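You operate a simulated robot arm through the tools that you are given. There is no shell and no other tool.

You run a simulated robot arm. Do the job below in one go: nothing can be reset, and whatever is moved stays where it is left.

## Task
Whisk the batter smooth, then ladle one scoop of it into the cold skillet.
Fine: whisk and scoop go back where they were; the range stays off.
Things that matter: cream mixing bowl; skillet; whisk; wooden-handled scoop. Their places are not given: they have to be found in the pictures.

It is judged by the outcome, as a careful person would: the job done as asked, and still so three seconds after it is handed in. It fails if anything else is knocked over, pushed out of place, dropped, spilled or broken.

## Robot
A 7-joint arm with a two-finger parallel gripper, fixed in place. Base frame: the origin is on the floor under the middle of its stand, x ahead of it, y to its left, z up; the work surface is at about z = 910. Units: mm, rad, N and s.
It reaches about 1372 mm from its shoulder. Its first joint turns from -2.601 to 2.601 rad. Payload 3.43 kg.
The tool frame sits at the grasp point between the pads (the TCP): z along the fingers, y along the line on which they close. The tips reach 30 mm beyond it. Largest opening 94 mm; finger width 28, thickness 10; the body of the gripper, 50 by 96 mm, starts 55 mm behind the TCP.
Orientation is told as [roll, pitch, yaw] about the base's x, y, z axes, in that order, counted from this pose: with the fingers straight down and closing along the base's y, the tool's x points along the base's -x, its y along +y and its z along -z.

## Interface
- The arm moves only by the tool step_arm. Its argument "deltas" is a list of rows, each a list of 3 entries, a list of its own where there are three numbers: the turn, a rotation vector about the tool's x, y, z in rad, then the shift along the tool's x, y, z in mm, then the opening, from 0 (shut) to 1 (fully open). In form: [[[wx, wy, wz], [dx, dy, dz], grip], ...]. A call has 1 to 20 rows; each row shifts and turns the commanded pose from where the row before left it, along the tool's axes as they then stand. Rows are played at 5 a second. More than 50 mm and 0.15 rad between two rows, or a gripper value outside its range, and nothing of the call is played. Where a pose cannot be reached the arm comes as near as it can. A force on the tool above 50 N (or 10 N above the force at the start of the call, whichever is more), or a blocked arm, ends the call early, and 0.2 s more pass. Each finger travels about 45 mm/s and halts on what it meets, pressing with about 37 N; the grip force reading is that of the motor and also rises with nothing between the fingers. The clock runs only during rows and for 0.2 s after the last one: add rows that do not move to give the fingers time. The reply holds the time, the measured pose of the TCP, the force on the tool along the base axes, the opening and the grip force, in the units named above and with some noise, with the torque about the TCP (base axes, N m) and any sound that the robot's microphone picked up, and new pictures: "show" is both (left out), scene, wrist or none.
- Cameras (640 x 400 px; columns grow to the right, rows downward): "scene" is fixed at [48.9, -499.8, 1664.9]; the picture's right is [-0.81, -0.58, 0.00], its down [-0.49, 0.69, -0.53] and it looks along [0.31, -0.43, -0.85] (base axes); focal length 308 px, centre (320, 200). "wrist" rides on the gripper at [76, 14, -103] in the tool frame; the picture's right is [-0.18, 0.98, 0.00], its down [-0.75, -0.14, -0.64] and it looks along [-0.63, -0.12, 0.77] (tool axes); focal length 243 px, centre (320, 200).
- probe_pixels(camera, pixels): there is no depth. For up to 12 entries [column, row, z] of the newest picture of that camera ("zoom" is the newest enlarged one), the place [x, y] in the base frame at which the ray of that pixel passes the height z, good to about 2 mm. No time passes.
- close_up(camera, box): a new picture of the part [left, top, right, bottom] of that camera's present view, enlarged. No time passes.
- sign_off(): hands the job in; it is judged then, once.

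Unless the task says otherwise, let go and move clear before handing in.

The tools are called as a command line: name --argument value ..., lists and objects as JSON in quotes. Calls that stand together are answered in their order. step_arm: Moves the arm, as the interface text tells. Its arguments: {"type":"object","properties":{"deltas":{"type":"array"},"show":{"type":"string","enum":["both","scene","wrist","none"]}},"required":["deltas"]} The other tools are called the same way: probe_pixels (camera, pixels) gives the place at which the rays of pixels pass given heights; close_up (camera, box) takes an enlarged picture of a part of a camera's view; sign_off () hands the job in.

At the start:

```text
t: 0.0
position: [741.5, -652.8, 1218.2]
tcp_rot: [-0.001, 0.0, -0.001]
force: [0.1, 0.5, -0.3]
torque: [-0.02, -0.01, -0.03]
width: 94.1
gripper_force: 0.2
```

scene: 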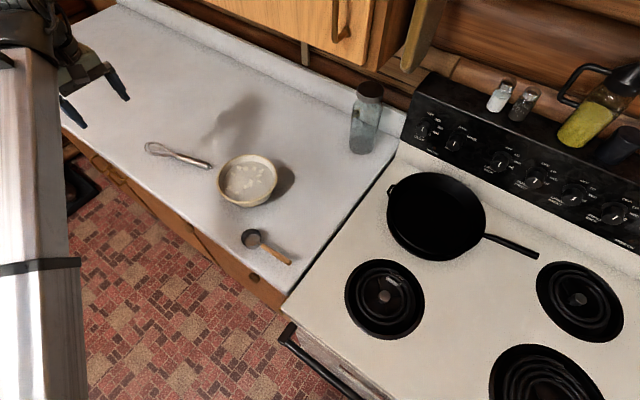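
wrist: 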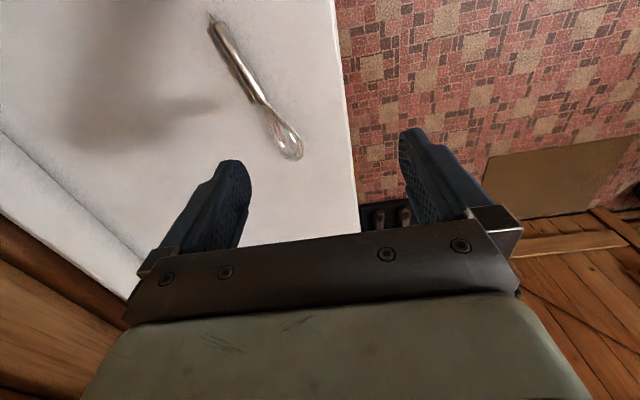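

The scene shows the whisk at about (180,155), the cream bowl at (247,180), the scoop at (265,245) and the skillet at (435,215). I'll enlarge the scene around these and locate the main points first.

close_up --camera "scene" --box '[130, 120, 310, 280]'

probe_pixels --camera "scene" --pixels '[[147, 147, 915], [181, 156, 915], [210, 166, 920], [219, 185, 970], [277, 175, 970], [247, 157, 970], [247, 205, 970], [250, 239, 930], [290, 263, 920], [435, 215, 930], [485, 237, 960], [538, 256, 960]]'

```text
2.50 times, centred on (220, 200) of scene
```

zoom: 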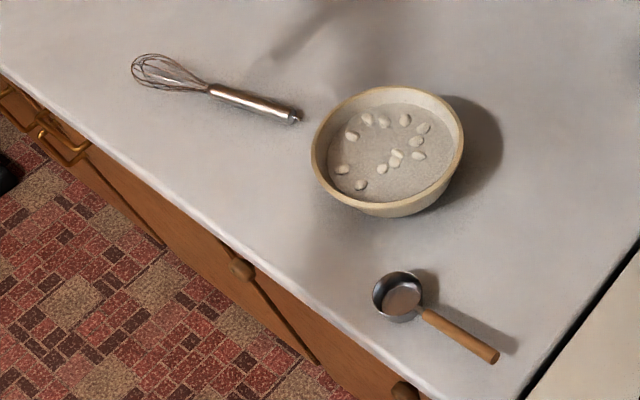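

```text
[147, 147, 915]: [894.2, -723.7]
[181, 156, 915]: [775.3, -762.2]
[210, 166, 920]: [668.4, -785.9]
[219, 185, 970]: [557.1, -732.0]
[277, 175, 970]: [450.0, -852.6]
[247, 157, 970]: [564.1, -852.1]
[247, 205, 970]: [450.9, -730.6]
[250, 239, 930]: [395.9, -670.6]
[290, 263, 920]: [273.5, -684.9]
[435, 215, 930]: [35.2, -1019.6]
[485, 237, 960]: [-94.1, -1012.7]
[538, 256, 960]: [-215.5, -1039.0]
```

The zoom shows the whisk with its wire head at the left and handle end at about (297,120). The bowl holds lumpy batter, and the scoop's cup is at (397,297) with its wooden handle running to the right. I'll move high over the counter so the wrist camera sees the bowl, scoop and skillet.

step_arm --deltas '[[[0, 0, 0], [40, -8, -3], 1], [[0, 0, 0], [46, -9, -3], 1], [[0, 0, 0], [46, -9, -3], 1], [[0, 0, 0], [46, -9, -3], 1], [[0, 0, 0], [46, -9, -3], 1], [[0, 0, 0], [46, -9, -3], 1], [[0, 0, 0], [46, -9, -3], 1], [[0, 0, 0], [46, -9, -3], 1], [[0, 0, 0], [46, -9, -3], 1], [[0, 0, 0], [40, -8, -3], 1], [[0, 0, 0], [0, 0, 0], 1]]'

```text
t: 2.4
position: [304.9, -766.4, 1190.2]
tcp_rot: [-0.009, -0.002, 0.0]
force: [-0.9, -0.7, 0.3]
torque: [-0.03, 0.01, 0.02]
width: 93.9
gripper_force: 0.1
out of reach, approached as far as the arm can: row 4, 5, 6, 7, 8, 9, 10
```

scene: 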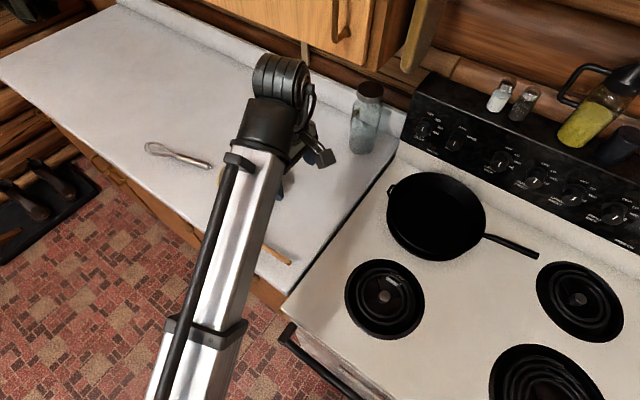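
wrist: 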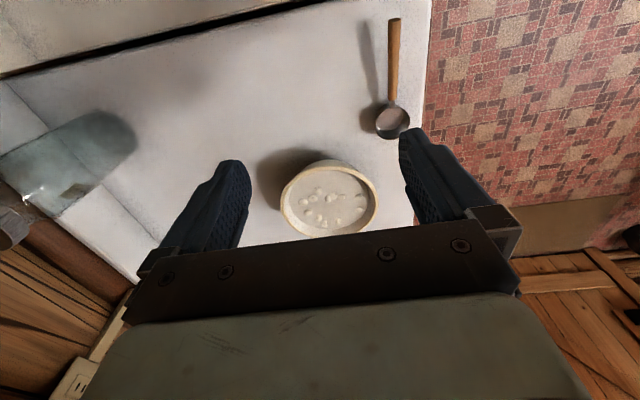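

The bowl is now at (329,198) in the wrist picture and the scoop at (392,120), with its handle up to (394,18). Several rows were reported as out of reach near z 1220+, so I'll stay lower. I'll zoom in and probe to triangulate heights.

close_up --camera "wrist" --box '[250, 0, 440, 240]'

probe_pixels --camera "wrist" --pixels '[[282, 197, 970], [377, 207, 970], [330, 160, 970], [322, 237, 970], [282, 197, 990], [377, 207, 990], [330, 160, 990], [322, 237, 990], [392, 122, 940], [394, 20, 940], [392, 122, 920], [394, 20, 920]]'

```text
1.67 times, centred on (345, 120) of wrist
```

zoom: 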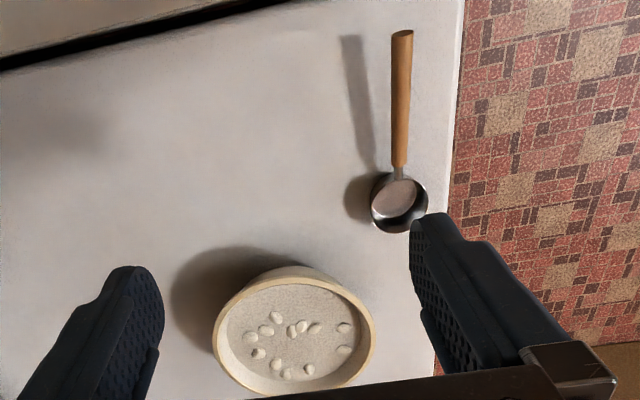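

```text
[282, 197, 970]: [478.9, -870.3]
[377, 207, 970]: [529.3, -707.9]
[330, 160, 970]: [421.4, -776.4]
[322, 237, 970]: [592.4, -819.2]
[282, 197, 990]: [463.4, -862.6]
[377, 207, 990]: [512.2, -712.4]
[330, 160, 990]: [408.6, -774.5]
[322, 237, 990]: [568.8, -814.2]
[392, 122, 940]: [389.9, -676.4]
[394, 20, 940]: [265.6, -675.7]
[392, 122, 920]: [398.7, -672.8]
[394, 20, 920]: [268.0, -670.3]
```

The wrist and scene rays agree on a bowl rim centre of about (506,-792) at z≈966, radius about 82. The scoop handle end comes out near z≈948. Next I'll move back toward the whisk and view it from the wrist before picking.

step_arm --deltas '[[[0, 0, 0], [-36, 8, 0], 1], [[0, 0, 0], [-40, 9, 0], 1], [[0, 0, 0], [-40, 9, 0], 1], [[0, 0, 0], [-40, 9, 0], 1], [[0, 0, 0], [-36, 9, 0], 1], [[0, 0, 0], [-22, 8, 0], 1], [[0, 0, 0], [0, 0, 0], 1]]'

```text
t: 4.0
position: [520.7, -713.9, 1189.7]
tcp_rot: [0.001, 0.001, -0.001]
force: [0.1, -0.1, 0.8]
torque: [0.02, -0.02, -0.04]
width: 94.1
gripper_force: 0.0
```

scene: 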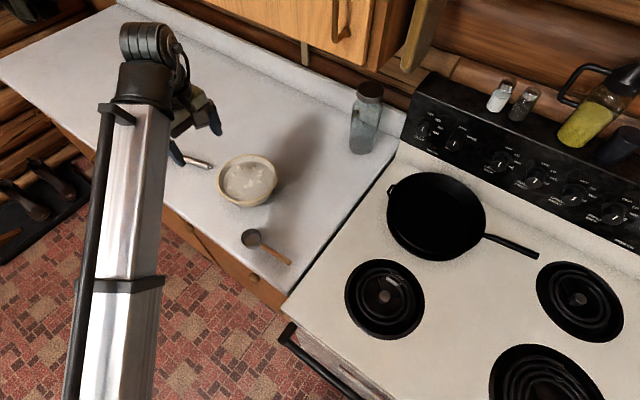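
wrist: 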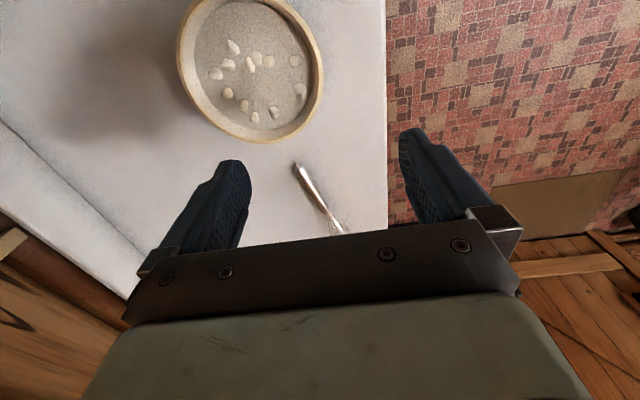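

The bowl is now nearly straight below the wrist camera, with its rim from (178,60) to (323,75) and its near edge at (263,142). The whisk's handle end is at (296,165). I'll probe these, then zoom in on both views.

close_up --camera "wrist" --box '[160, 0, 400, 240]'

probe_pixels --camera "wrist" --pixels '[[177, 45, 965], [323, 70, 965], [262, 142, 965], [200, 5, 965], [296, 163, 918], [320, 200, 918], [340, 230, 918], [238, 47, 940], [200, 55, 940], [308, 70, 940], [270, 130, 940]]'

close_up --camera "scene" --box '[200, 140, 310, 280]'

```text
1.67 times, centred on (280, 120) of wrist
```

zoom: 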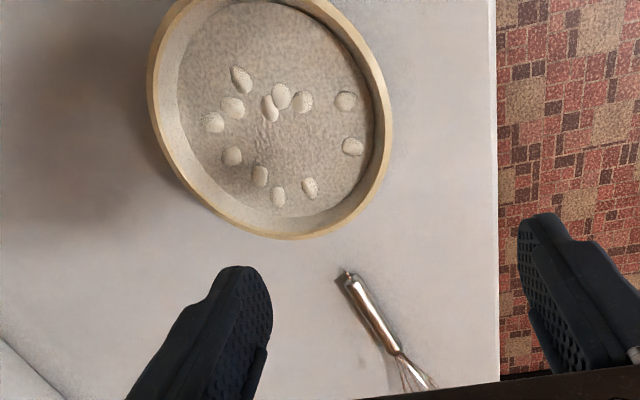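

```text
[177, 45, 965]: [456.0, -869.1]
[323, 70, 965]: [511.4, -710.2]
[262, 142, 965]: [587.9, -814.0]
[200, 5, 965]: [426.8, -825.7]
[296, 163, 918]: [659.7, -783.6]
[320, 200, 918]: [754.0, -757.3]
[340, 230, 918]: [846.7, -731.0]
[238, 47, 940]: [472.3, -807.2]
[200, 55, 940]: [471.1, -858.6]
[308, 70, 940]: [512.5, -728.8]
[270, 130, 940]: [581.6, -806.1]
```

```text
2.86 times, centred on (255, 210) of scene
```

zoom: 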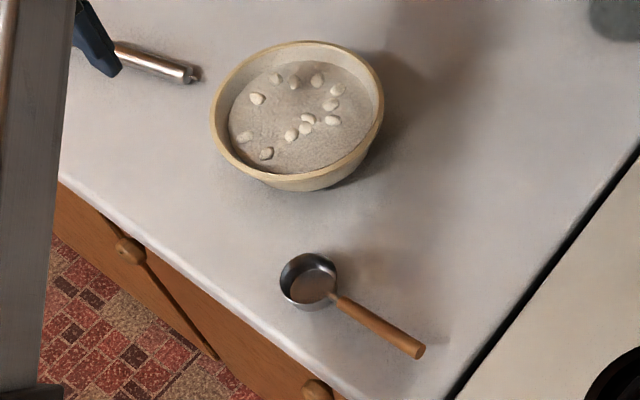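

I'll refine the bowl rim circle and the batter surface using edge points from both zooms.

probe_pixels --camera "wrist" --pixels '[[176.2, 51, 965], [323.2, 78, 965], [259, 143.4, 965], [202, 114, 965], [310, 114, 965], [187, 12, 965], [176.2, 51, 975], [323.2, 78, 975], [259, 143.4, 975], [202, 114, 975], [310, 114, 975], [187, 12, 975]]'

probe_pixels --camera "zoom" --pixels '[[210, 115, 965], [384, 95, 965], [300, 40, 965], [290, 176, 965], [235, 75, 965], [365, 150, 965], [280, 282, 940], [340, 272, 940], [310, 253, 940], [310, 310, 940], [423, 352, 945], [335, 296, 940]]'

```text
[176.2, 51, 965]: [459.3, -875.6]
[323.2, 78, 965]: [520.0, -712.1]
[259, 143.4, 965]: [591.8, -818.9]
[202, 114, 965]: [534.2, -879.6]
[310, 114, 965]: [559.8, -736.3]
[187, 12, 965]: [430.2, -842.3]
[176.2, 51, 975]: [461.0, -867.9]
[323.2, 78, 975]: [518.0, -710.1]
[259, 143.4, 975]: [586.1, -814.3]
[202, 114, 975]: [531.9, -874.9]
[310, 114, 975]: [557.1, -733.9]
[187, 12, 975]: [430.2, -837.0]
```

```text
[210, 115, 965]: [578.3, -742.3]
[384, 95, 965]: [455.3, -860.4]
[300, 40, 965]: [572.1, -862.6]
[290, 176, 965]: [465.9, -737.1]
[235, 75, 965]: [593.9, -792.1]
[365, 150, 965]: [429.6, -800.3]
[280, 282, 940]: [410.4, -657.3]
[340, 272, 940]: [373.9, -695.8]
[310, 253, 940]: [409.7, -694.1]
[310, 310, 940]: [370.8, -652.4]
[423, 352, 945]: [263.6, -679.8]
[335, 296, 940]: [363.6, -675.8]
```

The rim fit from both cameras agrees at centre (504,-795), z≈976, radius about 84. I'll zoom tighter on the bowl to estimate the batter level.

close_up --camera "scene" --box '[212, 148, 282, 213]'

close_up --camera "wrist" --box '[165, 0, 335, 150]'

```text
6.15 times, centred on (247, 180) of scene
```

zoom: 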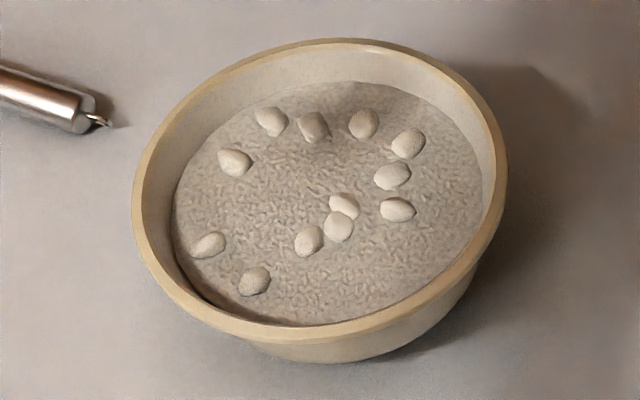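

```text
2.67 times, centred on (250, 75) of wrist
```

zoom: 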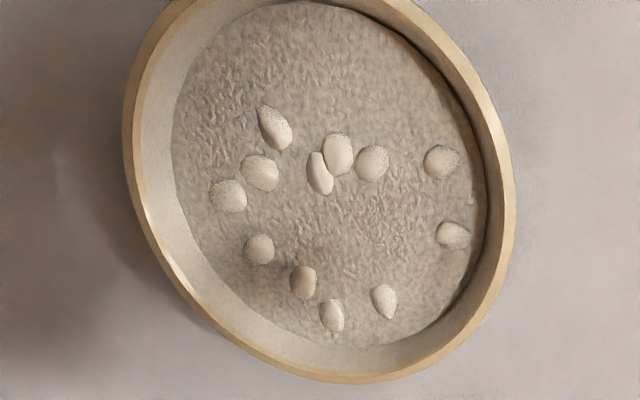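

The batter surface sits about 15 mm below the rim (z≈960), and the whisk handle is about 20 mm thick. Before picking, I'll test at height that the tilted whisking posture is reachable: yaw 0.27, then fingers leaning 0.7 rad toward -x.

step_arm --deltas '[[[0, 0, -0.136], [0, 0, 0], 1], [[0, 0, -0.136], [0, 0, 0], 1], [[0, 0.14, 0], [0, 0, 0], 1], [[0, 0.14, 0], [0, 0, 0], 1], [[0, 0.14, 0], [0, 0, 0], 1], [[0, 0.14, 0], [0, 0, 0], 1], [[0, 0.14, 0], [0, 0, 0], 1], [[0, 0, 0], [0, 0, 0], 1]]'

```text
t: 5.8
position: [506.2, -762.9, 1111.7]
tcp_rot: [-0.032, 0.7, 0.272]
force: [-0.3, -0.1, 0.2]
torque: [-0.01, 0.0, -0.01]
width: 93.9
gripper_force: 0.1
out of reach, approached as far as the arm can: row 3, 4, 5, 6, 7
```

scene: 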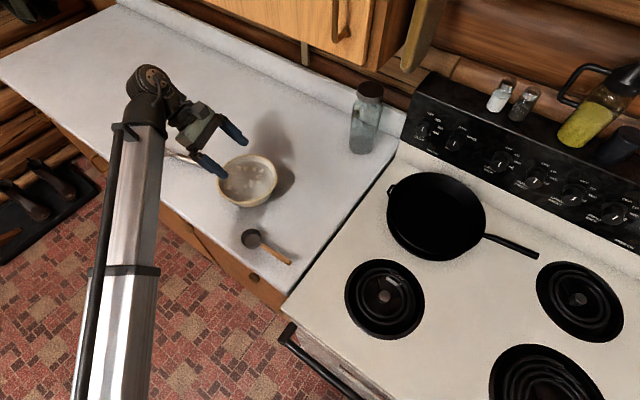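
wrist: 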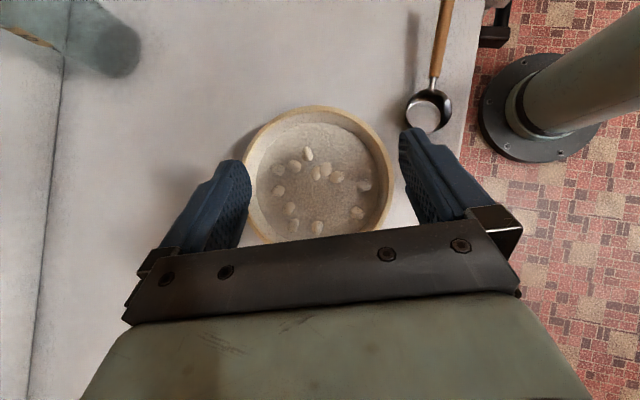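

The orientation was reached and the arm only settled lower at z≈1112, which is close to the height I need over the bowl, so that posture works. Now I'll rotate to the pick tilt, with fingers leaning toward the whisk's head, before moving over the whisk.

step_arm --deltas '[[[0, -0.142, 0], [0, 0, 0], 1], [[0, -0.142, 0], [0, 0, 0], 1], [[0, -0.142, 0], [0, 0, 0], 1], [[0, -0.142, 0], [0, 0, 0], 1], [[0, -0.142, 0], [0, 0, 0], 1], [[0, -0.142, 0], [0, 0, 0], 1], [[0, -0.142, 0], [0, 0, 0], 1], [[0, -0.142, 0], [0, 0, 0], 1], [[0, 0, 0], [0, 0, 0], 1]]'

```text
t: 7.8
position: [504.9, -763.0, 1112.2]
tcp_rot: [-0.002, -0.438, 0.271]
force: [-0.2, 0.1, -0.6]
torque: [0.0, 0.04, 0.02]
width: 94.1
gripper_force: 0.0
```

scene: 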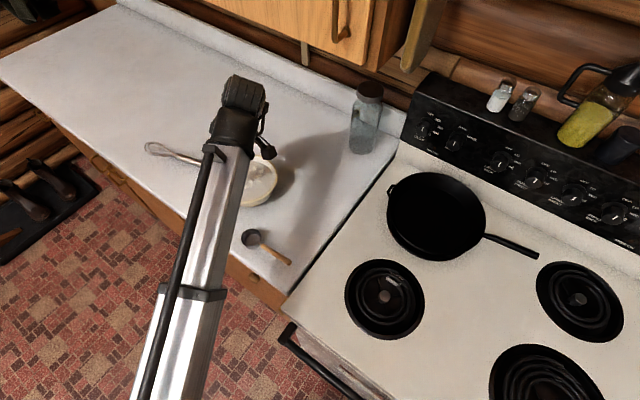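
wrist: 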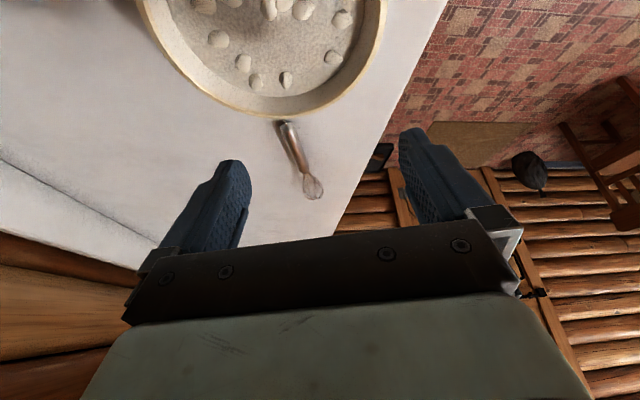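

The pick tilt has been reached and the whisk shows at (300,160) in the wrist view. I'll move to a pre-grasp point about 60 mm above its handle and check the alignment.

step_arm --deltas '[[[0, 0, 0], [-27, -10.3, 31.4], 1], [[0, 0, 0], [-27, -10.3, 31.4], 1], [[0, 0, 0], [-27, -10.3, 31.4], 1], [[0, 0, 0], [-27, -10.3, 31.4], 1], [[0, 0, 0], [-27, -10.3, 31.4], 1], [[0, 0, 0], [-27, -10.4, 31.5], 1], [[0, 0, 0], [0, 0, 0], 1]]'

```text
t: 9.4
position: [741.9, -761.1, 1008.7]
tcp_rot: [0.0, -0.435, 0.271]
force: [-0.2, -0.5, -0.2]
torque: [0.0, 0.0, 0.02]
width: 94.0
gripper_force: 0.1
```

scene: 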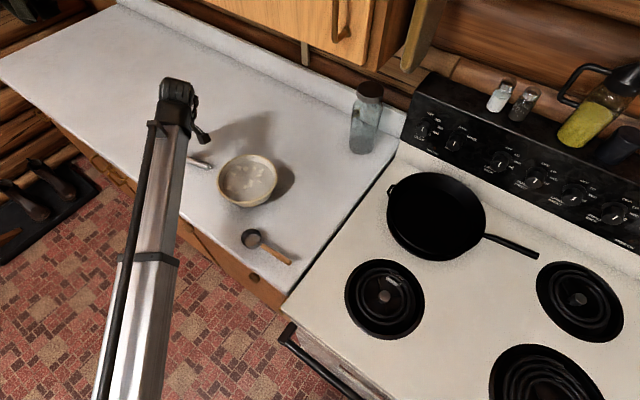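
wrist: 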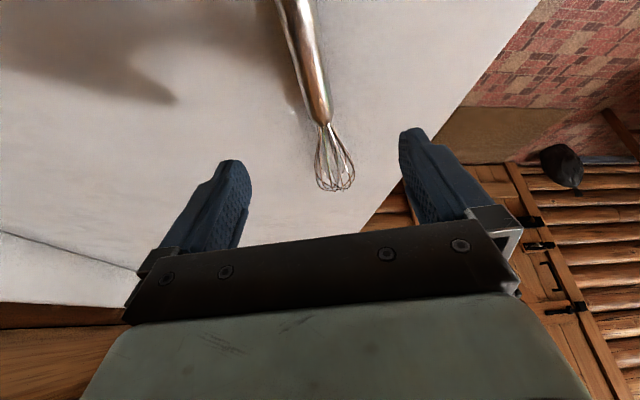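

The whisk handle runs from (293,5) to (318,120) between the fingers, with its head tip at (337,190). I'll probe its axis for exact alignment.

close_up --camera "wrist" --box '[220, 0, 420, 200]'

probe_pixels --camera "wrist" --pixels '[[278, 10, 920], [314, 10, 920], [296, 10, 920], [289, 50, 920], [322, 50, 920], [318, 118, 917], [310, 110, 918], [329, 112, 918], [337, 191, 915], [315, 180, 925], [354, 175, 925]]'

```text
2.00 times, centred on (320, 100) of wrist
```

zoom: 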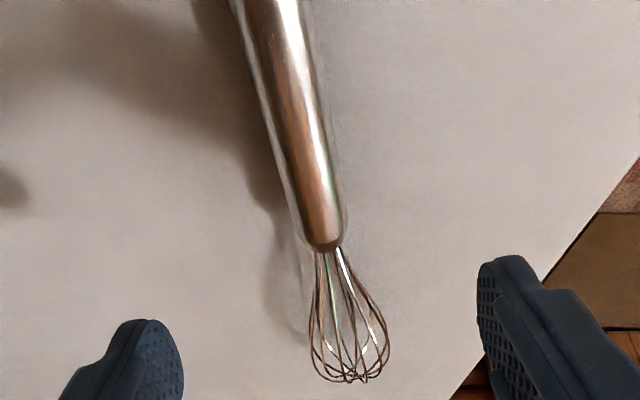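

```text
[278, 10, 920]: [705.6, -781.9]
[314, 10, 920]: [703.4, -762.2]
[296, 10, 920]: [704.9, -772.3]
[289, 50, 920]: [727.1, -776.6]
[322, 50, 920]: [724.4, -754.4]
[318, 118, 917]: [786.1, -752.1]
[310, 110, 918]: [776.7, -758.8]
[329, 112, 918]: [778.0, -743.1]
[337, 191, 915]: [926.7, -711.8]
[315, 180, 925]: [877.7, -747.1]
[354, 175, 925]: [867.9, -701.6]
```

The handle axis passes (726,-765.5) to (777,-751), and the TCP at (742,-761) is centred on it, with a handle width of about 20 mm. I'll lower straight down about 62 mm.

step_arm --deltas '[[[0, 0, 0], [7.4, 0, 15.9], 1], [[0, 0, 0], [7.4, 0, 15.9], 1], [[0, 0, 0], [7.4, 0, 15.9], 1], [[0, 0, 0], [2.1, 0, 4.5], 1], [[0, 0, 0], [2.0, 0, 4.3], 1], [[0, 0, 0], [0, 0, 0], 1]]'

```text
t: 10.8
position: [738.9, -761.6, 946.1]
tcp_rot: [0.0, -0.437, 0.271]
force: [-0.6, -0.6, 0.4]
torque: [0.0, -0.01, -0.03]
width: 94.1
gripper_force: 0.0
```

scene: 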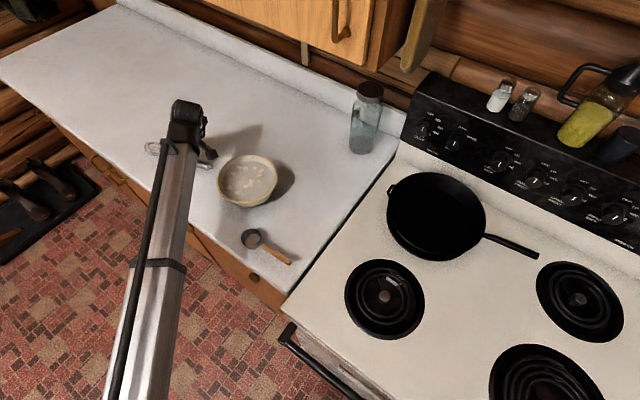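
wrist: 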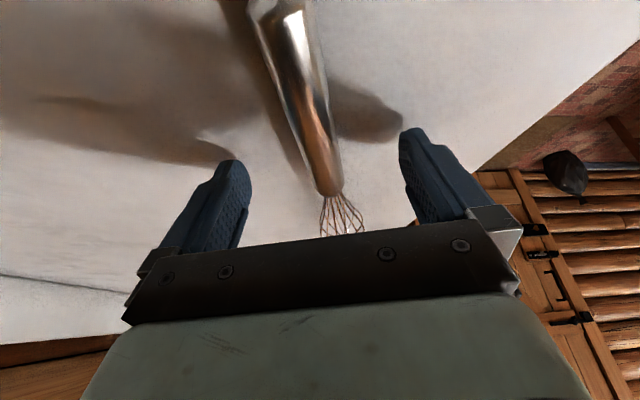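

The TCP is at (739,-762,946) with the handle centred between the fingertips. I'll close the gripper and hold still.

step_arm --deltas '[[[0, 0, 0], [0, 0, 0], 0.5], [[0, 0, 0], [0, 0, 0], 0.3], [[0, 0, 0], [0, 0, 0], 0.15], [[0, 0, 0], [0, 0, 0], 0], [[0, 0, 0], [0, 0, 0], 0], [[0, 0, 0], [0, 0, 0], 0], [[0, 0, 0], [0, 0, 0], 0]]' --show "wrist"

```text
t: 12.4
position: [740.8, -762.2, 946.6]
tcp_rot: [0.001, -0.436, 0.271]
force: [0.7, -0.5, -0.4]
torque: [0.02, -0.04, -0.02]
width: 13.4
gripper_force: 37.1
```

wrist: 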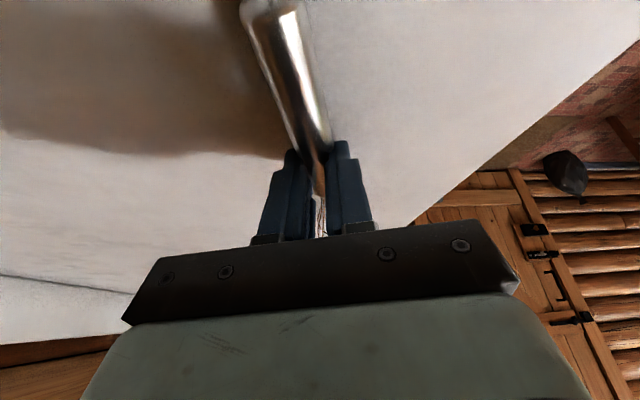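

The fingers stopped at 13.4 mm with a 37 N grip, so they hold the whisk. I'll lift gently by 30 mm and check the hold.

step_arm --deltas '[[[0, 0, 0], [-4.2, 0, -9.1], 0], [[0, 0, 0], [-4.2, 0, -9.1], 0], [[0, 0, 0], [-4.2, 0, -9.1], 0], [[0, 0, 0], [0, 0, 0], 0]]'

```text
t: 13.4
position: [740.1, -762.1, 977.3]
tcp_rot: [-0.002, -0.436, 0.272]
force: [-0.2, 0.0, -1.2]
torque: [0.01, 0.02, 0.0]
width: 0.3
gripper_force: 33.0
```

scene: 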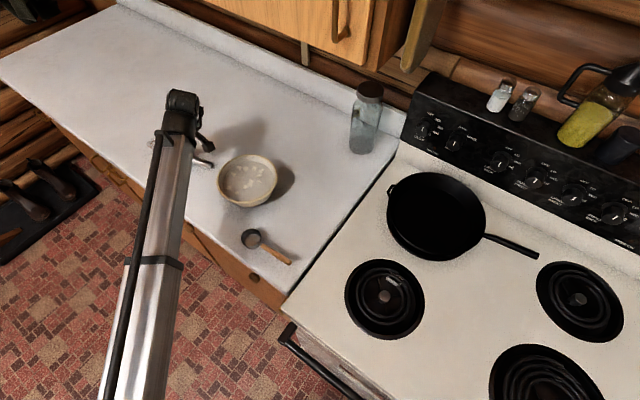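
wrist: 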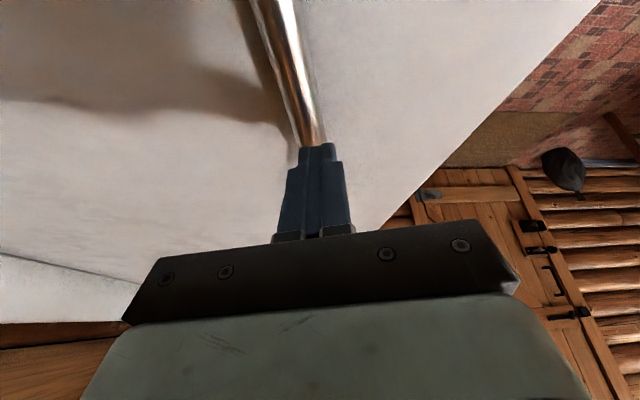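

The opening fell to 0.3 mm, so the fingers slid off the top of the handle: the grip was too high on it. I'll open again and see where the whisk lies now.

step_arm --deltas '[[[0, 0, 0], [-12, 0, -25], 0.5], [[0, 0, 0], [0, 0, 0], 1], [[0, 0, 0], [0, 0, 0], 1], [[0, 0, 0], [0, 0, 0], 1], [[0, 0, 0], [0, 0, 0], 1], [[0, 0, 0], [0, 0, 0], 1]]' --show "wrist"

close_up --camera "wrist" --box '[220, 0, 420, 200]'

```text
t: 14.8
position: [740.5, -762.0, 1004.0]
tcp_rot: [0.0, -0.436, 0.271]
force: [-1.0, 0.3, 0.5]
torque: [0.01, 0.01, -0.01]
width: 94.0
gripper_force: 0.1
```

wrist: 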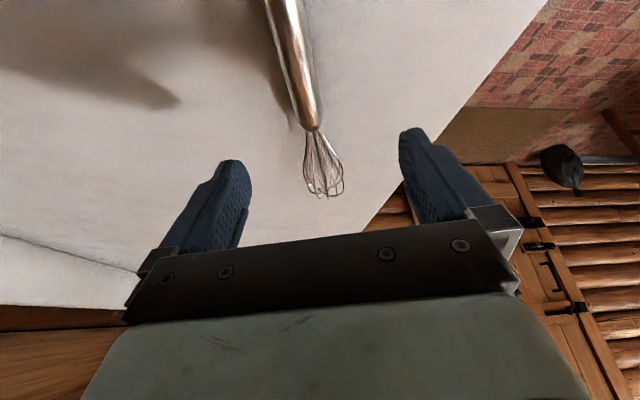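

```text
2.00 times, centred on (320, 100) of wrist
```

zoom: 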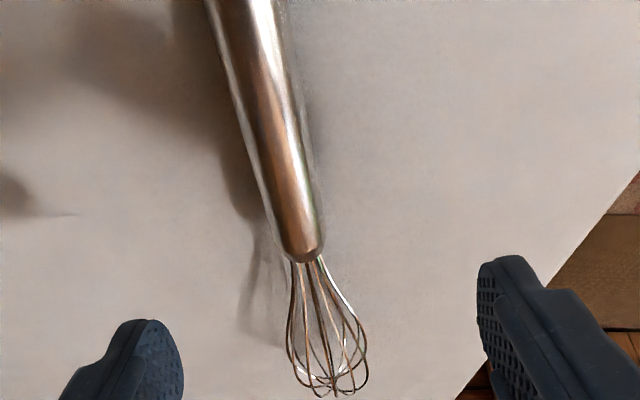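

The whisk shifted only about 10 mm and still lies flat. I'll regrip with vertical fingers, lower down. First, with the hand empty, I'll test whether a steeper lean of about 60° can be reached near the bowl, since a vertical grip needs that for whisking.

probe_pixels --camera "wrist" --pixels '[[266, 10, 919], [301, 10, 919], [277, 50, 919], [309, 50, 919], [310, 128, 920], [301, 118, 919], [320, 118, 919], [326, 196, 925]]'

step_arm --deltas '[[[0, 0, 0], [-19, 0, -41], 1], [[0, 0, 0], [-19, 0, -41], 1], [[0, 0.14, 0], [0, 0, 0], 1], [[0, 0.14, 0], [0, 0, 0], 1], [[0, 0.14, 0], [0, 0, 0], 1], [[0, 0.015, 0], [0, 0, 0], 1], [[0, 0, 0], [45, 0, 0], 1], [[0, 0, 0], [45, 0, 0], 1], [[0, 0, 0], [45, 0, 0], 1], [[0, 0, 0], [45, 0, 0], 1], [[0, 0, 0], [45, 0, 0], 1], [[0, 0.15, 0], [0, 0, 0], 1], [[0, 0.15, 0], [0, 0, 0], 1], [[0, 0.15, 0], [0, 0, 0], 1], [[0, 0.15, 0], [0, 0, 0], 1], [[0, 0.15, 0], [0, 0, 0], 1], [[0, 0.15, 0], [0, 0, 0], 1], [[0, 0.15, 0], [0, 0, 0], 1], [[0, 0, 0], [0, 0, 0], 1]]'

```text
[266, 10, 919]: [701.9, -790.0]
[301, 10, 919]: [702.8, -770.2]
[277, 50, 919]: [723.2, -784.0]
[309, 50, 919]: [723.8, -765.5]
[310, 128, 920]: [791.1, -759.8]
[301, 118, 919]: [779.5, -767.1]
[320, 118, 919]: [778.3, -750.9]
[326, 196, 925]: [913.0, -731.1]
```

```text
t: 18.8
position: [519.0, -826.7, 1091.7]
tcp_rot: [-0.012, 1.05, 0.271]
force: [-0.7, 0.5, -1.3]
torque: [0.01, 0.02, -0.02]
width: 94.1
gripper_force: 0.1
out of reach, approached as far as the arm can: row 18
```

scene: 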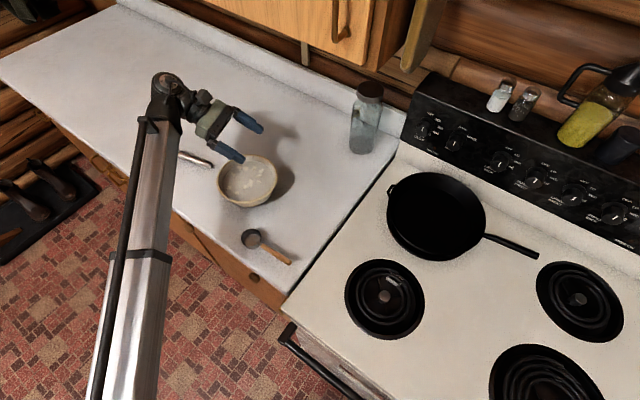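
wrist: 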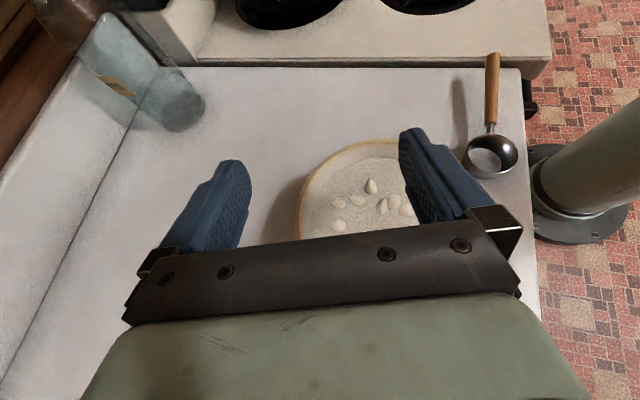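

The steep lean was reached at (519,-827,1092). I'll check the actual whisking position, about (444,-812,1062), with the empty hand, well above the rim.

step_arm --deltas '[[[0, 0, 0], [2.7, 11.5, 24.7], 1], [[0, 0, 0], [2.7, 11.5, 24.7], 1], [[0, 0, 0], [2.7, 11.5, 24.7], 1], [[0, 0, 0], [0, 0, 0], 1]]'

```text
t: 19.8
position: [443.7, -815.0, 1062.5]
tcp_rot: [-0.001, 1.047, 0.271]
force: [-0.8, 0.5, 0.8]
torque: [-0.02, -0.03, 0.02]
width: 93.9
gripper_force: 0.0
```

scene: 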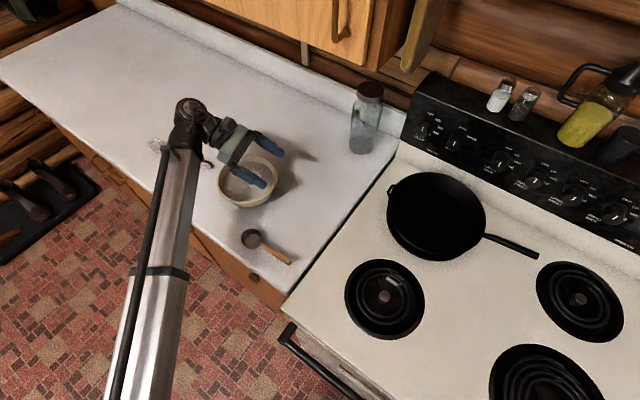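
wrist: 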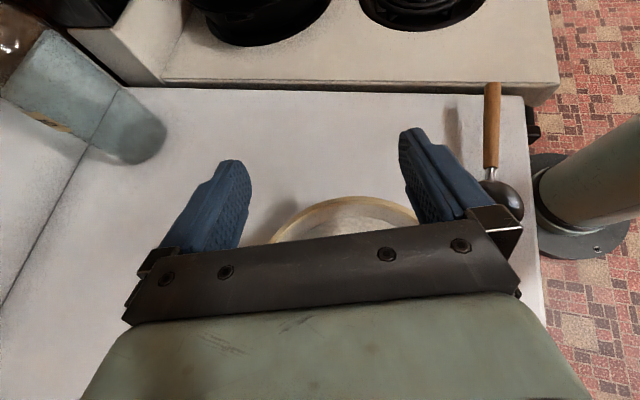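

That position is fully reachable. Before regripping, I'll look closely at the fingertips to see how far the pads extend.

close_up --camera "wrist" --box '[150, 120, 280, 260]'

close_up --camera "scene" --box '[180, 90, 300, 200]'

```text
2.86 times, centred on (215, 190) of wrist
```

zoom: 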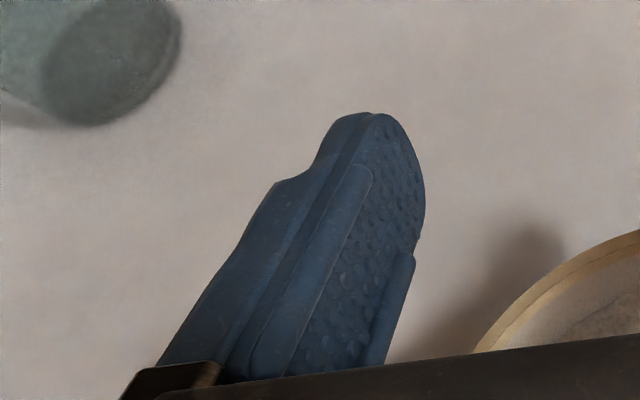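

```text
3.64 times, centred on (240, 145) of scene
```

zoom: 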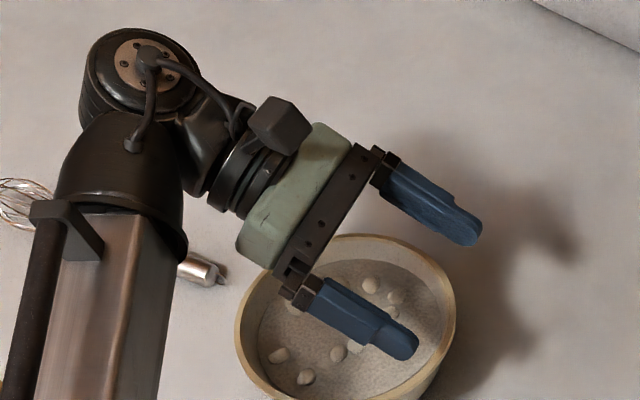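

The fingertips are rounded, thumb-shaped, so when tilted the true lowest point sat several mm higher than I assumed. I can therefore grip lower with the same tilt. I'll back off and return to the pick tilt.

step_arm --deltas '[[[0, 0, 0], [-6.5, -4.1, -34.8], 1], [[0, 0, 0], [-6.5, -4.1, -34.8], 1], [[0, 0, 0], [-6.6, -4.1, -34.9], 1], [[0, -0.148, 0], [0, 0, 0], 1], [[0, -0.148, 0], [0, 0, 0], 1], [[0, -0.148, 0], [0, 0, 0], 1], [[0, -0.148, 0], [0, 0, 0], 1], [[0, -0.148, 0], [0, 0, 0], 1], [[0, -0.148, 0], [0, 0, 0], 1], [[0, -0.148, 0], [0, 0, 0], 1], [[0, -0.148, 0], [0, 0, 0], 1], [[0, -0.148, 0], [0, 0, 0], 1], [[0, -0.148, 0], [0, 0, 0], 1], [[0, 0, 0], [0, 0, 0], 1]]' --show "none"

```text
t: 22.8
position: [528.1, -813.4, 1082.9]
tcp_rot: [0.001, -0.434, 0.27]
force: [0.7, 1.5, 1.4]
torque: [-0.02, 0.01, 0.0]
width: 93.8
gripper_force: 0.1
out of reach, approached as far as the arm can: row 2, 3, 4
```

The pick tilt is back at (528,-813,1083). Now I'll move over the whisk again, to a pre-grasp at z≈1000.

step_arm --deltas '[[[0, 0, 0], [-27.2, -2.5, 27.95], 1], [[0, 0, 0], [-27.2, -2.5, 27.95], 1], [[0, 0, 0], [-27.2, -2.5, 27.95], 1], [[0, 0, 0], [-27.2, -2.5, 27.95], 1], [[0, 0, 0], [-27.2, -2.5, 27.95], 1], [[0, 0, 0], [-27.2, -2.6, 27.95], 1], [[0, 0, 0], [0, 0, 0], 1]]' --show "wrist"

close_up --camera "wrist" --box '[220, 0, 420, 200]'

```text
t: 24.4
position: [739.4, -771.2, 1002.1]
tcp_rot: [0.0, -0.432, 0.271]
force: [-0.7, 0.0, -0.1]
torque: [-0.01, -0.02, 0.01]
width: 94.0
gripper_force: 0.1
```

wrist: 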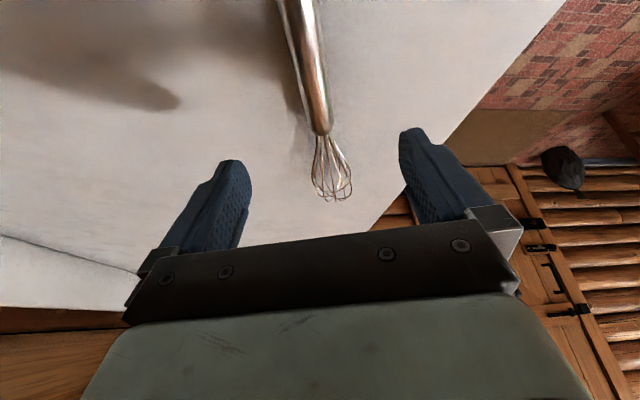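

```text
2.00 times, centred on (320, 100) of wrist
```

zoom: 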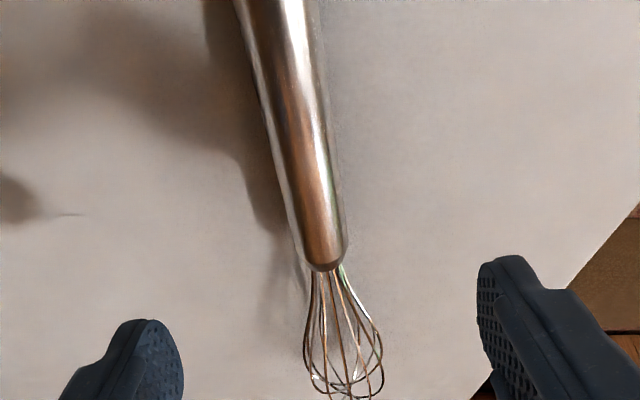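

The handle is still centred between the open fingers. I'll descend to z≈944, then creep down in small steps while watching for counter contact.

step_arm --deltas '[[[0, 0, 0], [4.9, 0.2, 17.5], 1], [[0, 0, 0], [7.5, 0, 16.4], 1], [[0, 0, 0], [7.5, 0, 16.4], 1], [[0, 0, 0], [1.7, 0, 3.6], 1], [[0, 0, 0], [0, 0, 0], 1]]' --show "none"

step_arm --deltas '[[[0, 0, 0], [0.42, 0, 0.91], 1], [[0, 0, 0], [0.42, 0, 0.91], 1], [[0, 0, 0], [0, 0, 0], 1]]' --show "wrist"

```text
t: 25.6
position: [745.2, -768.3, 943.2]
tcp_rot: [0.0, -0.432, 0.273]
force: [-1.2, -0.7, 9.9]
torque: [0.44, 0.15, 0.13]
width: 93.6
gripper_force: 0.1
```

```text
t: 26.4
position: [744.4, -767.0, 943.1]
tcp_rot: [-0.002, -0.433, 0.27]
force: [-4.2, -2.2, 39.9]
torque: [1.79, 0.64, 0.21]
width: 92.7
gripper_force: 0.1
```

wrist: 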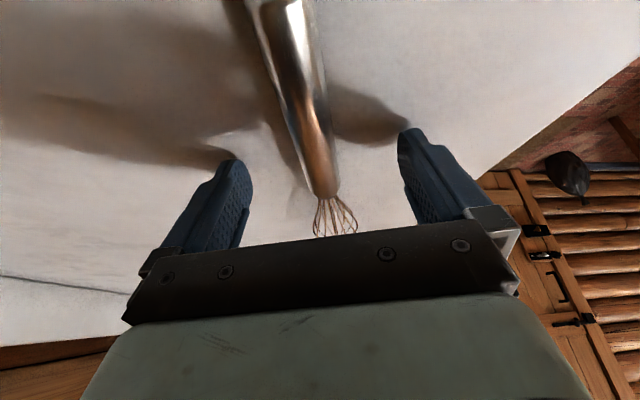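

The fingertip touches the counter at z≈943 (force 40 N, all on the +y finger), which is 3.5 mm lower than my first try. I'll ease up slightly to a light touch and close there, watching the width.

step_arm --deltas '[[[0, 0, 0], [-0.63, 0, -1.36], 1], [[0, 0, 0], [0, 0, 0], 0.6], [[0, 0, 0], [0, 0, 0], 0.4], [[0, 0, 0], [0, 0, 0], 0.3], [[0, 0, 0], [0, 0, 0], 0.2], [[0, 0, 0], [0, 0, 0], 0.1], [[0, 0, 0], [0, 0, 0], 0], [[0, 0, 0], [0, 0, 0], 0], [[0, 0, 0], [0, 0, 0], 0]]' --show "wrist"

close_up --camera "wrist" --box '[220, 60, 420, 260]'

```text
t: 28.4
position: [743.1, -767.4, 941.8]
tcp_rot: [0.0, -0.433, 0.272]
force: [-11.0, 19.0, 29.4]
torque: [1.63, 0.64, 0.14]
width: 38.3
gripper_force: 16.2
```

wrist: 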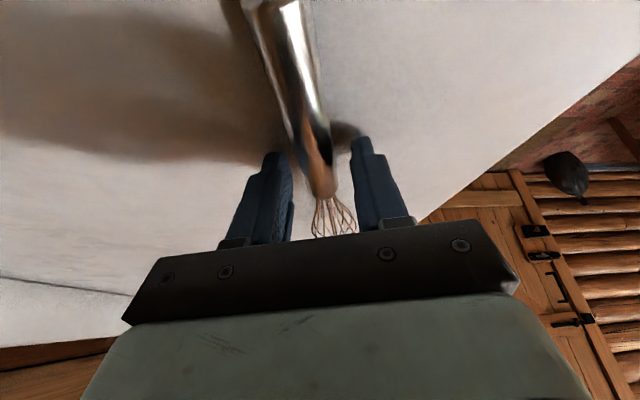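

```text
2.00 times, centred on (320, 160) of wrist
```

zoom: 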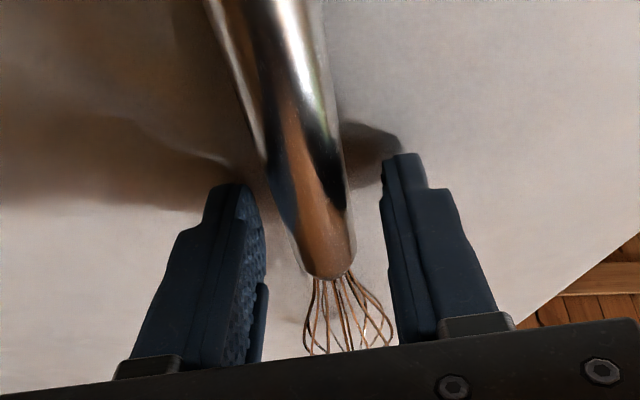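

The call stopped early because the +y finger dragged on the counter (force 29 N up, 19 N sideways). I'll raise 2.5 mm to free it and check the forces before closing further.

step_arm --deltas '[[[0, 0, 0], [-1.05, 0, -2.27], 0.4], [[0, 0, 0], [0, 0, 0], 0.4]]' --show "wrist"

```text
t: 29.0
position: [744.8, -769.3, 943.0]
tcp_rot: [-0.001, -0.431, 0.271]
force: [-1.7, 0.2, 1.0]
torque: [-0.06, -0.07, -0.04]
width: 39.3
gripper_force: 1.1
```

wrist: 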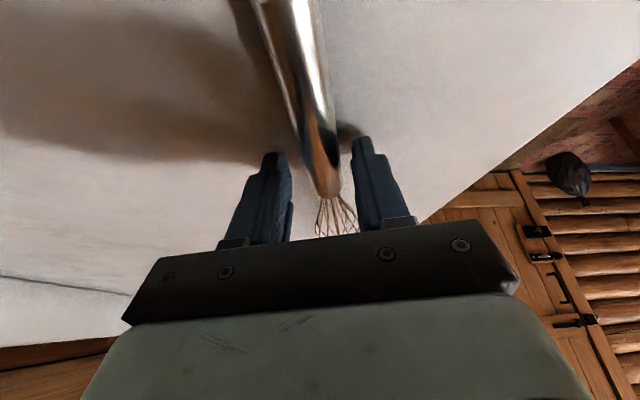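

The contact force is now gone at z≈943. I'll close slowly here.

step_arm --deltas '[[[0, 0, 0], [0, 0, 0], 0.3], [[0, 0, 0], [0, 0, 0], 0.2], [[0, 0, 0], [0, 0, 0], 0.1], [[0, 0, 0], [0, 0, 0], 0], [[0, 0, 0], [0, 0, 0], 0], [[0, 0, 0], [0, 0, 0], 0]]' --show "wrist"

close_up --camera "wrist" --box '[220, 60, 420, 260]'

```text
t: 30.4
position: [744.7, -769.6, 944.3]
tcp_rot: [0.0, -0.433, 0.269]
force: [0.3, 0.6, -0.4]
torque: [-0.01, 0.03, 0.01]
width: 12.8
gripper_force: 37.4
```

wrist: 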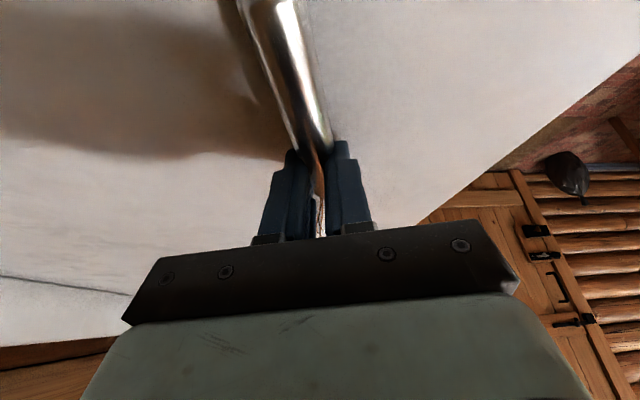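

```text
2.00 times, centred on (320, 160) of wrist
```

zoom: 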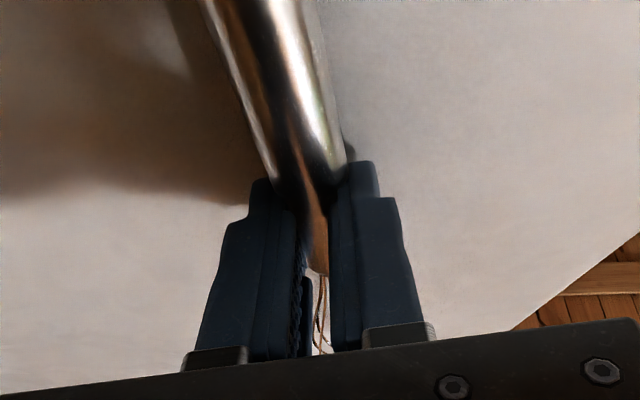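

The width is 12.8 mm with a 37 N grip. I'll lift just a few millimetres slowly and watch whether the width holds.

step_arm --deltas '[[[0, 0, 0], [-1.3, 0, -2.7], 0], [[0, 0, 0], [-1.3, 0, -2.7], 0], [[0, 0, 0], [0, 0, 0], 0]]' --show "wrist"

close_up --camera "wrist" --box '[220, 60, 420, 260]'

```text
t: 31.2
position: [745.5, -769.0, 949.8]
tcp_rot: [0.0, -0.434, 0.271]
force: [-0.5, -1.0, -1.3]
torque: [0.01, 0.01, 0.02]
width: 12.9
gripper_force: 37.0
```

wrist: 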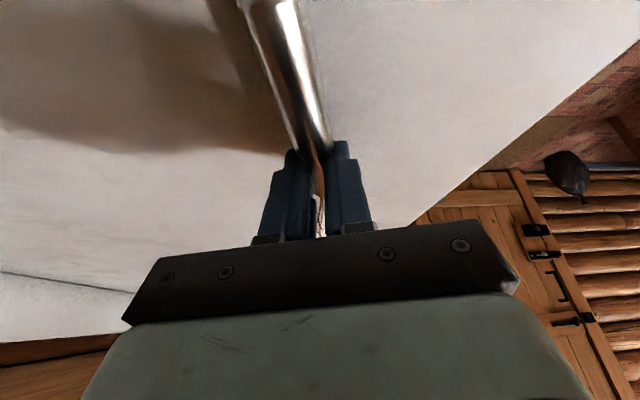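

```text
2.00 times, centred on (320, 160) of wrist
```

zoom: 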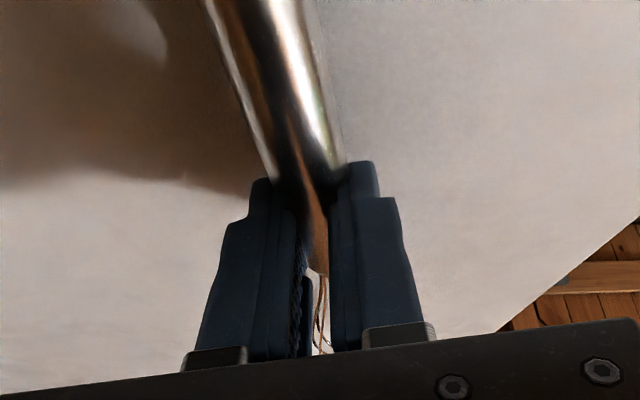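

The width holds at 12.9 mm and the whisk looks unchanged in the fingers. I'll continue lifting slowly.

step_arm --deltas '[[[0, 0, 0], [-1.7, 0, -3.6], 0], [[0, 0, 0], [-1.7, 0, -3.6], 0], [[0, 0, 0], [-1.7, 0, -3.6], 0], [[0, 0, 0], [-1.7, 0, -3.6], 0], [[0, 0, 0], [0, 0, 0], 0]]'

```text
t: 32.4
position: [745.6, -769.0, 965.9]
tcp_rot: [0.001, -0.433, 0.269]
force: [-1.0, -0.1, -1.3]
torque: [0.01, 0.03, -0.01]
width: 12.7
gripper_force: 36.9
```

scene: 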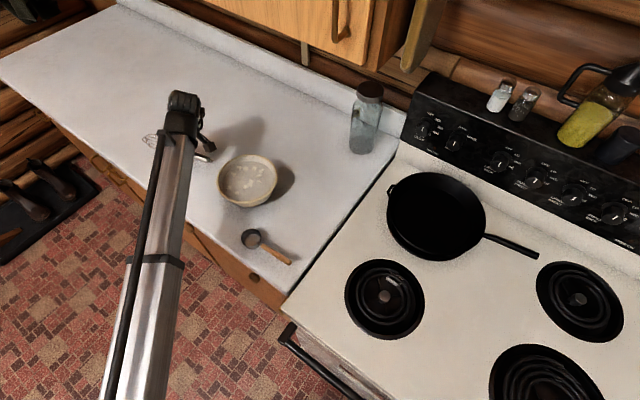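
wrist: 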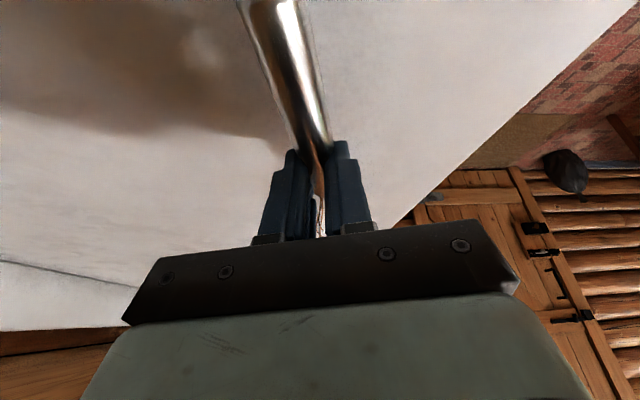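

The whisk is lifted and the width is steady at 12.7 mm. I'll raise further at a moderate speed.

step_arm --deltas '[[[0, 0, 0], [-2.9, 0, -6.3], 0], [[0, 0, 0], [-3.4, 0, -7.3], 0], [[0, 0, 0], [-4.2, 0, -9.1], 0], [[0, 0, 0], [-5, 0, -10.9], 0], [[0, 0, 0], [-6.3, 0, -13.6], 0], [[0, 0, 0], [-6.3, 0, -13.6], 0], [[0, 0, 0], [-6.3, 0, -13.6], 0], [[0, 0, 0], [-6.3, 0, -13.6], 0], [[0, 0, 0], [-4.2, 0, -9.1], 0], [[0, 0, 0], [-2.1, 0, -4.5], 0], [[0, 0, 0], [0, 0, 0], 0]]'

close_up --camera "scene" --box '[110, 60, 290, 220]'

```text
t: 34.8
position: [746.4, -768.5, 1077.7]
tcp_rot: [-0.001, -0.432, 0.27]
force: [-0.6, -0.3, -0.1]
torque: [-0.02, 0.01, -0.01]
width: 12.6
gripper_force: 37.5
```

scene: 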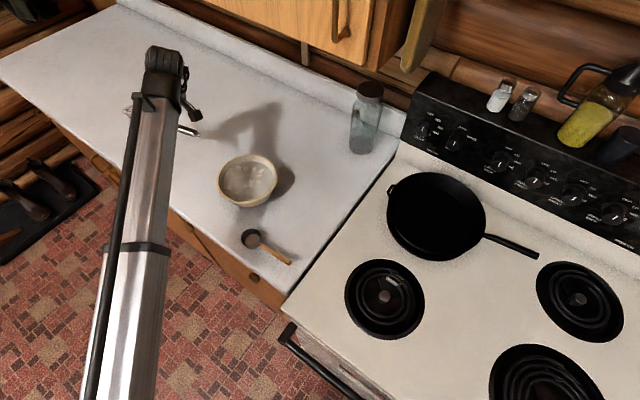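
wrist: 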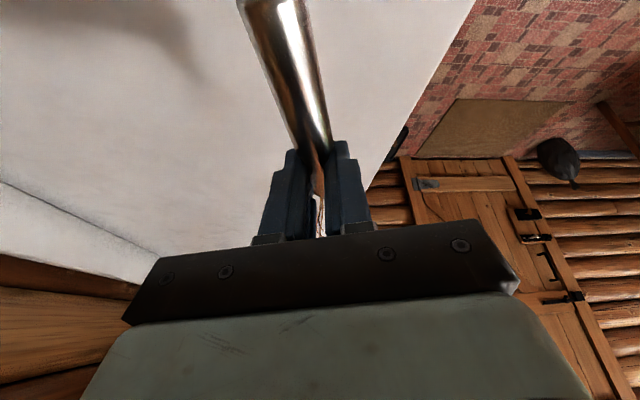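

```text
2.50 times, centred on (200, 140) of scene
```

zoom: 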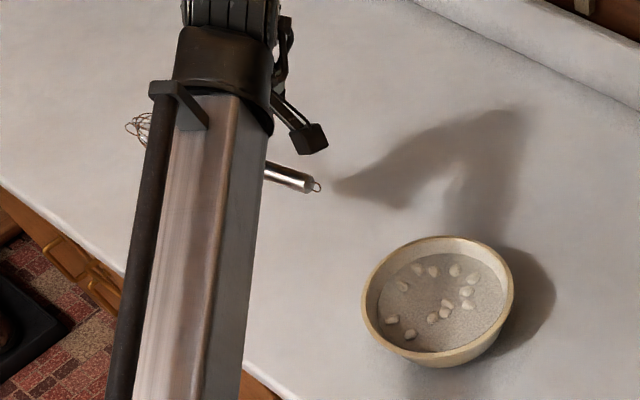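

The whisk is held firmly (12.6 mm, about 1 N). In the close-up its handle end is at (318,187) and it is roughly horizontal. Before swinging it, I'll check where the grey bottle and the skillet stand.

probe_pixels --camera "scene" --pixels '[[360, 152, 910], [350, 145, 910], [375, 150, 910], [368, 88, 1060], [388, 212, 950], [435, 172, 950], [486, 215, 950], [435, 262, 950], [435, 215, 925], [199, 134.8, 1060], [300, 60, 910], [388, 110, 910]]'

```text
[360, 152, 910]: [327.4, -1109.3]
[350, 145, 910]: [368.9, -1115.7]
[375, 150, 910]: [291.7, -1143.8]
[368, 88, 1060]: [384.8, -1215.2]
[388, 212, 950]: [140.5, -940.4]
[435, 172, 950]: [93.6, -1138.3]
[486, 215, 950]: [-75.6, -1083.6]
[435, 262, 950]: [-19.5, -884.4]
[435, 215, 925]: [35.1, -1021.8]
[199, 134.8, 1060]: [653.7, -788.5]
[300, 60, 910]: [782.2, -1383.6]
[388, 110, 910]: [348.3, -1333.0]
```

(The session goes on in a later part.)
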